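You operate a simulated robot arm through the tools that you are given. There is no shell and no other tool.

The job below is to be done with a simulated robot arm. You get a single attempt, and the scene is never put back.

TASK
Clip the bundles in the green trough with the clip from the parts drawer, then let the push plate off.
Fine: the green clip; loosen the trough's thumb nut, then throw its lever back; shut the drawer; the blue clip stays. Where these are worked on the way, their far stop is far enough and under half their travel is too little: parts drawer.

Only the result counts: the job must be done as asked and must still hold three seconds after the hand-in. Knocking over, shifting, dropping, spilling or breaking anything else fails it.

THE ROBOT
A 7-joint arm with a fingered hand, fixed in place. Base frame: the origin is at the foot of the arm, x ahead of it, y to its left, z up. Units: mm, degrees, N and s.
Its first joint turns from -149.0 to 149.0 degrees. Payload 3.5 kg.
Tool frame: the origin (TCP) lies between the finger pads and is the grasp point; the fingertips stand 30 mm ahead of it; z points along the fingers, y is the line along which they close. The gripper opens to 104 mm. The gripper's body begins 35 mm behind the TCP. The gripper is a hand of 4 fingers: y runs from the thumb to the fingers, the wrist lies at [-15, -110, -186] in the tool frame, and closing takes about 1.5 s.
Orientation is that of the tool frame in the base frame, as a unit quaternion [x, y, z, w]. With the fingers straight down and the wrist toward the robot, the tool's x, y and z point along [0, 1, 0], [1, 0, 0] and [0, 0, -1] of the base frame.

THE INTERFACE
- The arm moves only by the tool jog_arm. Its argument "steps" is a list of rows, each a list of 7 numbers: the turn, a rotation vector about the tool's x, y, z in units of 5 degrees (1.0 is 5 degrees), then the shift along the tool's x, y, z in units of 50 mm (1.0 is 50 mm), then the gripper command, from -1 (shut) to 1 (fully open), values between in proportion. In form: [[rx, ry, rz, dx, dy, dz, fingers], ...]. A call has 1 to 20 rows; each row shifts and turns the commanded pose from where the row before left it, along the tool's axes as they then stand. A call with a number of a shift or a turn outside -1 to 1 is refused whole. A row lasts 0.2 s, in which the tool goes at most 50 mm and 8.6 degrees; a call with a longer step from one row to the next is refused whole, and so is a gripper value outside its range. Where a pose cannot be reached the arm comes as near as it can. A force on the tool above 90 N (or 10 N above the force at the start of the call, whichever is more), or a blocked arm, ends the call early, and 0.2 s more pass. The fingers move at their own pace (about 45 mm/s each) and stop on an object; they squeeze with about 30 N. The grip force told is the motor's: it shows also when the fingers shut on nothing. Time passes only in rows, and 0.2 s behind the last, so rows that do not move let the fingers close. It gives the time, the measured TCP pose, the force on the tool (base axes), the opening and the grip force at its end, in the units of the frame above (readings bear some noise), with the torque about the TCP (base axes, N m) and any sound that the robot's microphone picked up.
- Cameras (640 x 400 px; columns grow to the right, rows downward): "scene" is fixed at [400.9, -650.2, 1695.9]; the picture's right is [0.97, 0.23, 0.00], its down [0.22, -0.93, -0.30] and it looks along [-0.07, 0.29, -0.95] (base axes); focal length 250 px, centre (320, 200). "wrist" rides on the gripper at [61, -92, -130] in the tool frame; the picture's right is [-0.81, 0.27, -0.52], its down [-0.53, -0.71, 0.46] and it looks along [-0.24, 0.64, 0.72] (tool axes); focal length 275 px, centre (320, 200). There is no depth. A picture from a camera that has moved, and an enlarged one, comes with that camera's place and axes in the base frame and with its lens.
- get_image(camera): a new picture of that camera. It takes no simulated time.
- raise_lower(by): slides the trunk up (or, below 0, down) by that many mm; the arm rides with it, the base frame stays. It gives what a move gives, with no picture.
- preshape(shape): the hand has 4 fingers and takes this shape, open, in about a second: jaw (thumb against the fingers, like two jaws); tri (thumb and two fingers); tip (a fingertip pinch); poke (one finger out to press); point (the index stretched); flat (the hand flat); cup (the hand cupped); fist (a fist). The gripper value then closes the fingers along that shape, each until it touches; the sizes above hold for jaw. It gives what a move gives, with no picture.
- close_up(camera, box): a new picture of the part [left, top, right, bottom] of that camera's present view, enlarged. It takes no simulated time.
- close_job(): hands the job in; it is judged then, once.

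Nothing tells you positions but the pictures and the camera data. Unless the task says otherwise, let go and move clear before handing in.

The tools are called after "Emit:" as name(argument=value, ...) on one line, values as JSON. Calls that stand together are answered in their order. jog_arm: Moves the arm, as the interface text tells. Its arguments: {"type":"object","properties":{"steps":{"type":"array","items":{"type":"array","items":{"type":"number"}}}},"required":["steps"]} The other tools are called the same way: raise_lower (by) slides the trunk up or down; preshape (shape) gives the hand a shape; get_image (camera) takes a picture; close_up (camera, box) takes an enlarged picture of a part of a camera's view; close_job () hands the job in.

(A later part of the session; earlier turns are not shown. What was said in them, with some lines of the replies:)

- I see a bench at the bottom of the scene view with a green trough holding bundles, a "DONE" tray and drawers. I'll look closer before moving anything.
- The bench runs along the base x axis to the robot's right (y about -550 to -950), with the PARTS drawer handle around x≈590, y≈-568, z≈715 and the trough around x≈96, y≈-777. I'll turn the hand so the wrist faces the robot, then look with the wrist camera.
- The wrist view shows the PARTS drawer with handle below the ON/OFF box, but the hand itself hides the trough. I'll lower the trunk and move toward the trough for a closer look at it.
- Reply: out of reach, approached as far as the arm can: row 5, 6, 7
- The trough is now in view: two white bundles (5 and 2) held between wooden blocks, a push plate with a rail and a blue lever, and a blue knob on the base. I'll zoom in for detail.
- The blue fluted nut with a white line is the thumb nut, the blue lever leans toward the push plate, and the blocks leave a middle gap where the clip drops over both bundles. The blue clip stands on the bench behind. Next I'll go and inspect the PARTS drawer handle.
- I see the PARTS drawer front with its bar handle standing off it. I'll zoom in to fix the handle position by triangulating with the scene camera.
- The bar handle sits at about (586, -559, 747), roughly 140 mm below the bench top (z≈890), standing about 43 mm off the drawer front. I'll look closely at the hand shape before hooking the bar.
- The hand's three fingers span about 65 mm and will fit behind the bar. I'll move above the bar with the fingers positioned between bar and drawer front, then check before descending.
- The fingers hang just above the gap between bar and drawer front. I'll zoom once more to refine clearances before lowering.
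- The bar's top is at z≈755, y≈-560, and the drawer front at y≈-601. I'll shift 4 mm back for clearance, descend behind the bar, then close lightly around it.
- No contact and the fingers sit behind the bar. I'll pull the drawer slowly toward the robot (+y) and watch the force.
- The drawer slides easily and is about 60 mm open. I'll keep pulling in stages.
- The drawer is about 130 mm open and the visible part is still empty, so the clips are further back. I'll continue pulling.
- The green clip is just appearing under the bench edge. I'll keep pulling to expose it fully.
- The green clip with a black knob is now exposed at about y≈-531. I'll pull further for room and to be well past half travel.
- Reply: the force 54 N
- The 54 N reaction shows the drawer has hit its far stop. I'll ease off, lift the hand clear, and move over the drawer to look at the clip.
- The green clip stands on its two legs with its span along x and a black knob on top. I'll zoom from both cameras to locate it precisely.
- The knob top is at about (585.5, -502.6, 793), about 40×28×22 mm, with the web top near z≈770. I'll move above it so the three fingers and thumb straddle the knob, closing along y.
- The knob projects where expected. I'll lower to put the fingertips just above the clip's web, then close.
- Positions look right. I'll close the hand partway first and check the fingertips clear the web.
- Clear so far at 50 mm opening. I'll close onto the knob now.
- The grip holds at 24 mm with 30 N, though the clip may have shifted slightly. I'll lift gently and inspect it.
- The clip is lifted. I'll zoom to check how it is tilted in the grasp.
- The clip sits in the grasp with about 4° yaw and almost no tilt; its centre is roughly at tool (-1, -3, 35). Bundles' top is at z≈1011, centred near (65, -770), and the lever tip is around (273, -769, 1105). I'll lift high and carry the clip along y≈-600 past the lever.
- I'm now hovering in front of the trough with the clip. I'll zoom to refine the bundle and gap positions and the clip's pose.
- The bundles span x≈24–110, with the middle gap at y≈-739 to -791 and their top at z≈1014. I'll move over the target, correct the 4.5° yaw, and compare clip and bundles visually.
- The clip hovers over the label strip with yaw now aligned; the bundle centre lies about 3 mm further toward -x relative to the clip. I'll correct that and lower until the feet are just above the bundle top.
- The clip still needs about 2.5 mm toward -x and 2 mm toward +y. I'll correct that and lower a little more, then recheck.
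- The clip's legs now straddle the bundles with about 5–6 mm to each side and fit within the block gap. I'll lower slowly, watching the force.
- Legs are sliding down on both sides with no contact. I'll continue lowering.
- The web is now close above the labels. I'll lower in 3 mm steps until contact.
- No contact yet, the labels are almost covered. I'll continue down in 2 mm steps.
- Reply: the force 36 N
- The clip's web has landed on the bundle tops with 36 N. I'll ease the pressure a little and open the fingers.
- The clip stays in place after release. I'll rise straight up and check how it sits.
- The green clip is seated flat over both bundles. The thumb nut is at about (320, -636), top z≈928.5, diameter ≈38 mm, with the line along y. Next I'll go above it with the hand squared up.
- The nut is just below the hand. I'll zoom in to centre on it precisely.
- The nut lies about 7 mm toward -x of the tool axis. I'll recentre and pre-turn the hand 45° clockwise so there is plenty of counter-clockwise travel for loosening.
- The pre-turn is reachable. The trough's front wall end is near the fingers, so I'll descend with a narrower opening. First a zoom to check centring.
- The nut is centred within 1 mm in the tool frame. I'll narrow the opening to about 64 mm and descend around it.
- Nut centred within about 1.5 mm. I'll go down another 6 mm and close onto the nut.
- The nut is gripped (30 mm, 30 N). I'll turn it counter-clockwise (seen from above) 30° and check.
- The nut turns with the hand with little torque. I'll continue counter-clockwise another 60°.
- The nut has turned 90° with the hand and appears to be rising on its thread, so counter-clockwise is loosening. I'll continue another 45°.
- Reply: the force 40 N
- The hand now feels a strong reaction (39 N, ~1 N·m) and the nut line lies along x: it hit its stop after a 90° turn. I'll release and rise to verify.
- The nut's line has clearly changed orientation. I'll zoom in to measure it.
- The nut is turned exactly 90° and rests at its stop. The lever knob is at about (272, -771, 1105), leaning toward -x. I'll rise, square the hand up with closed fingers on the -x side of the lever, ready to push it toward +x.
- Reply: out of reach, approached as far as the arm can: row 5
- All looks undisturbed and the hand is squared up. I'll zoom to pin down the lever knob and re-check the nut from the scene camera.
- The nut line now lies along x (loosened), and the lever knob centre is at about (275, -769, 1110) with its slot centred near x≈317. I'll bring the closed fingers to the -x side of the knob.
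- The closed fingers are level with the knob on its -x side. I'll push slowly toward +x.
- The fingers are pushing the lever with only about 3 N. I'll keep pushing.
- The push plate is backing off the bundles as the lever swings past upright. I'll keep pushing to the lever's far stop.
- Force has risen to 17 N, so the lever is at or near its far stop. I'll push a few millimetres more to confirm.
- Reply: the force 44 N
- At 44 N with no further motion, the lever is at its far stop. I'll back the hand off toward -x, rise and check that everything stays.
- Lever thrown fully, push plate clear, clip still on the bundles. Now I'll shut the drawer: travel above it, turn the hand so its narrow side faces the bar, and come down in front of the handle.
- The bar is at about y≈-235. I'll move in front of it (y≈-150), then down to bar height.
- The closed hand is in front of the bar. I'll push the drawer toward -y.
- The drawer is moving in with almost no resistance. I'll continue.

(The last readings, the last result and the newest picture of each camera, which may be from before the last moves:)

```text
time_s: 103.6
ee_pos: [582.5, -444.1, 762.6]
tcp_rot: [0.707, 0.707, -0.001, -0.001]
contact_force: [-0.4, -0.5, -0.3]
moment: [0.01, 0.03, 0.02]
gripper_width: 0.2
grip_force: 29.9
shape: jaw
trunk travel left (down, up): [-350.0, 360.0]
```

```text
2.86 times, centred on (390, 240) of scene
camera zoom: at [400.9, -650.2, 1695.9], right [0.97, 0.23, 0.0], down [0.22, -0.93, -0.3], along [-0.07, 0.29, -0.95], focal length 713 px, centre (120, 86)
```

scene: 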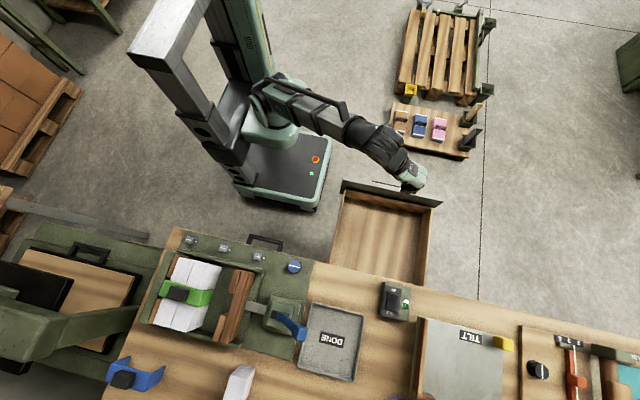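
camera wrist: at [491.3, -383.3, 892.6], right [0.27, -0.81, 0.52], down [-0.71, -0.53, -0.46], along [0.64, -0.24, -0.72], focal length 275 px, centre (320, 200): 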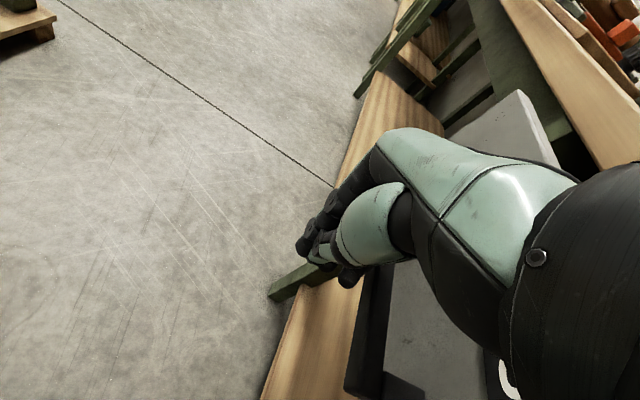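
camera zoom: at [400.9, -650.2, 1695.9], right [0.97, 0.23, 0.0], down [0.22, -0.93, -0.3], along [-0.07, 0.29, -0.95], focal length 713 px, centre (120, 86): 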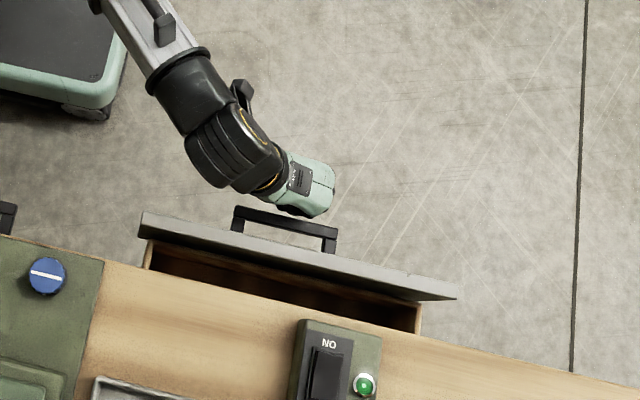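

About 80 mm remains. I'll push more slowly toward the closed stop.

Emit:
jog_arm(steps=[[0, 0, 0, -0.15, 0, 0, -1], [0, 0, 0, -0.15, 0, 0, -1], [0, 0, 0, -0.15, 0, 0, -1], [0, 0, 0, -0.15, 0, 0, -1], [0, 0, 0, -0.15, 0, 0, -1], [0, 0, 0, -0.15, 0, 0, -1], [0, 0, 0, -0.15, 0, 0, -1], [0, 0, 0, -0.15, 0, 0, -1], [0, 0, 0, -0.1, 0, 0, -1], [0, 0, 0, 0, 0, 0, -1]])

Emit:
close_up(camera="scene", box=[330, 210, 450, 310])

```text
time_s: 105.8
ee_pos: [583.7, -508.1, 761.4]
tcp_rot: [0.707, 0.707, 0.0, 0.0]
contact_force: [-0.8, -0.2, 0.1]
moment: [0.03, 0.03, -0.01]
gripper_width: 0.3
grip_force: 30.2
shape: jaw
trunk travel left (down, up): [-350.0, 360.0]
```

```text
4.00 times, centred on (390, 260) of scene
camera zoom: at [400.9, -650.2, 1695.9], right [0.97, 0.23, 0.0], down [0.22, -0.93, -0.3], along [-0.07, 0.29, -0.95], focal length 998 px, centre (40, -40)
```

zoom: 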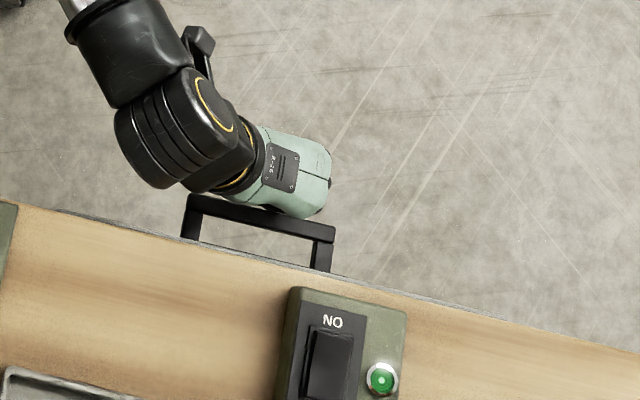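

Only a sliver of the drawer front still shows. I'll push the last bit until it stops.

Emit:
jog_arm(steps=[[0, 0, 0, -0.08, 0, 0, -1], [0, 0, 0, -0.08, 0, 0, -1], [0, 0, 0, -0.08, 0, 0, -1], [0, 0, 0, -0.06, 0, 0, -1], [0, 0, 0, 0, 0, 0, -1]])

Emit:
close_up(camera="scene", box=[330, 210, 450, 310])

```text
time_s: 107.0
ee_pos: [584.1, -519.4, 761.4]
tcp_rot: [0.706, 0.709, 0.001, -0.002]
contact_force: [0.2, 51.3, -0.4]
moment: [0.23, 0.03, 0.4]
gripper_width: 0.0
grip_force: 30.0
shape: jaw
trunk travel left (down, up): [-350.0, 360.0]
```

```text
4.00 times, centred on (390, 260) of scene
camera zoom: at [400.9, -650.2, 1695.9], right [0.97, 0.23, 0.0], down [0.22, -0.93, -0.3], along [-0.07, 0.29, -0.95], focal length 998 px, centre (40, -40)
```

zoom: 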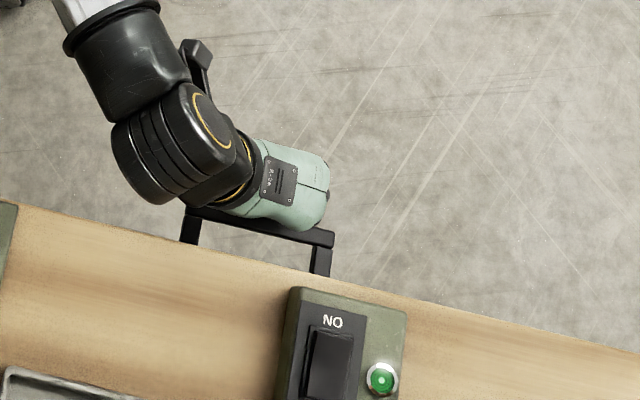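

The drawer is fully shut (51 N against the closed stop). I'll back off toward the robot, rise, and check the whole scene.

Emit:
jog_arm(steps=[[0, 0, 0, 0.15, 0, 0, -1], [0, 0, 0, 0.3, 0, 0, -1], [0, 0, 0, 0.6, 0, 0, -1], [0, 0, 0, 0.6, 0, 0, -1], [0, 0, 0, 0.3, 0, -0.4, -1], [0, 0, 0, 0, 0, -0.8, -1], [0, 0, 0, 0, 0, -0.8, -1], [0, 0, 0, 0, 0, -0.8, -1], [0, 0, 0, 0, 0, -0.8, -1], [0, 0, 0, 0, 0, -0.8, -0.5], [0, 0, 0, 0, 0, -0.6, 0], [0, 0, 0, 0, 0, 0, 0]])

Emit:
get_image(camera="scene")

Emit:
close_up(camera="scene", box=[140, 220, 320, 340])

Emit:
close_up(camera="scene", box=[310, 230, 460, 340])

Emit:
get_image(camera="wrist")

```text
time_s: 109.6
ee_pos: [586.4, -426.4, 1010.6]
tcp_rot: [0.707, 0.707, -0.001, 0.0]
contact_force: [0.2, -0.1, 0.3]
moment: [-0.01, 0.0, -0.01]
gripper_width: 46.4
grip_force: 0.0
shape: jaw
trunk travel left (down, up): [-350.0, 360.0]
```

```text
taken
```

scene: 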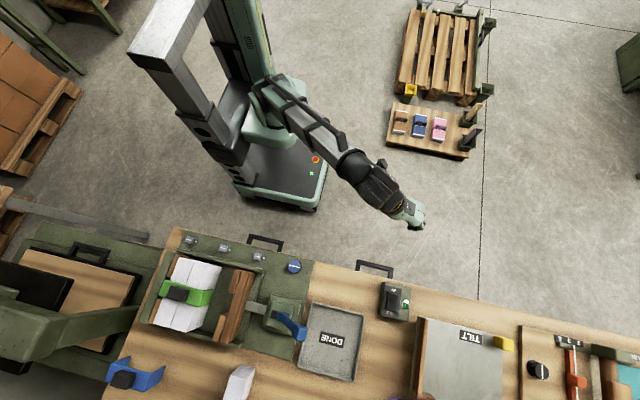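

```text
3.33 times, centred on (230, 280) of scene
camera zoom: at [400.9, -650.2, 1695.9], right [0.97, 0.23, 0.0], down [0.22, -0.93, -0.3], along [-0.07, 0.29, -0.95], focal length 832 px, centre (620, -67)
```

zoom: 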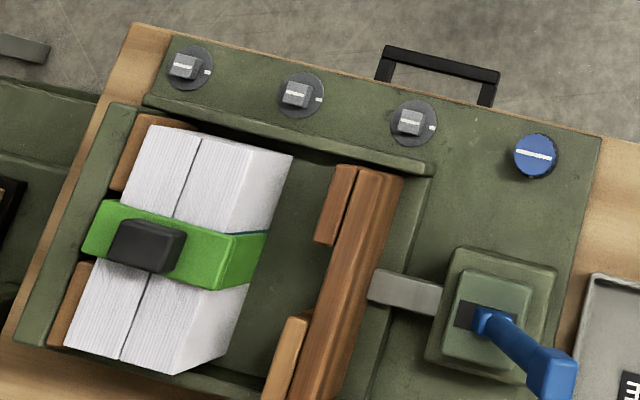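

```text
3.64 times, centred on (385, 285) of scene
camera zoom: at [400.9, -650.2, 1695.9], right [0.97, 0.23, 0.0], down [0.22, -0.93, -0.3], along [-0.07, 0.29, -0.95], focal length 908 px, centre (84, -109)
```

zoom: 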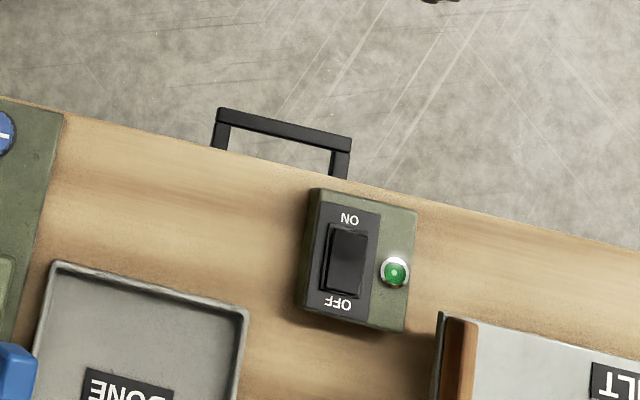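

```text
taken
camera wrist: at [494.4, -366.0, 1140.4], right [0.27, -0.81, 0.52], down [-0.71, -0.53, -0.46], along [0.64, -0.24, -0.72], focal length 275 px, centre (320, 200)
```

wrist: 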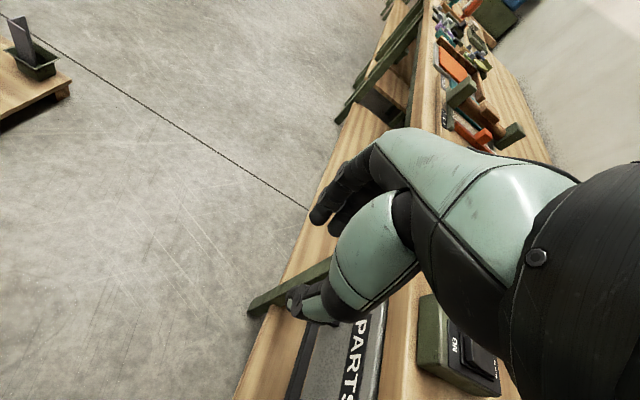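

Everything looks as intended; one last close look at the clip, nut and lever before handing in.

Emit:
close_up(camera="scene", box=[150, 255, 230, 335])

Emit:
close_up(camera="scene", box=[240, 250, 320, 350])

Emit:
close_up(camera="scene", box=[90, 330, 270, 400])

```text
5.00 times, centred on (190, 295) of scene
camera zoom: at [400.9, -650.2, 1695.9], right [0.97, 0.23, 0.0], down [0.22, -0.93, -0.3], along [-0.07, 0.29, -0.95], focal length 1248 px, centre (970, -275)
```

zoom: 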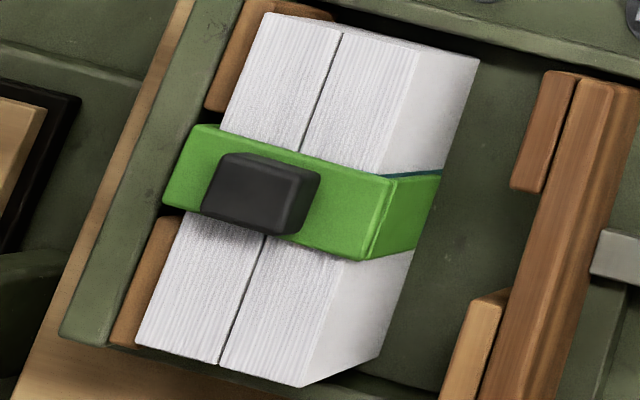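

```text
4.00 times, centred on (280, 300) of scene
camera zoom: at [400.9, -650.2, 1695.9], right [0.97, 0.23, 0.0], down [0.22, -0.93, -0.3], along [-0.07, 0.29, -0.95], focal length 998 px, centre (480, -200)
```

zoom: 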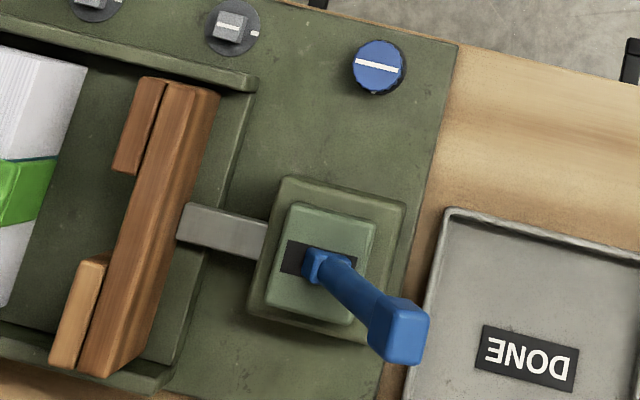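

```text
3.56 times, centred on (180, 365) of scene
camera zoom: at [400.9, -650.2, 1695.9], right [0.97, 0.23, 0.0], down [0.22, -0.93, -0.3], along [-0.07, 0.29, -0.95], focal length 888 px, centre (818, -387)
```

zoom: 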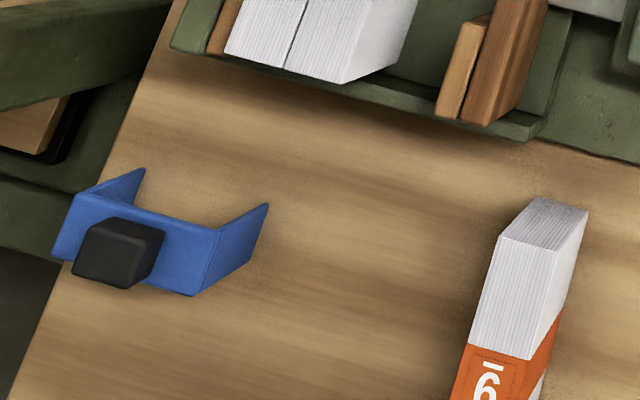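

The green clip sits over both bundles, the thumb nut is loosened and the lever is thrown back with the push plate clear. The PARTS drawer is shut, the blue clip is untouched and the hand is clear and empty. I'm handing in the job.

Emit:
close_job()

```text
The job is handed in.
```

I did the job as asked and handed it in; I haven't been told how it was judged. In the last pictures before hand-in:

- **Clip:** The green clip from the PARTS drawer sits flat over both bundles (2 and 5) in the green trough. I pressed it down with about 36 N, and it stayed put when the push plate came off.
- **Thumb nut:** I turned the blue nut counter-clockwise until it stopped, a quarter turn.
- **Lever and push plate:** I threw the lever back to its far stop. The push plate is clear of the bundles and stays there.
- **Drawer:** I opened it to its far stop to take the clip, then shut it fully.
- **Everything else:** I left the blue clip where it was, and saw nothing else moved or knocked over. The hand is empty and clear of the bench.
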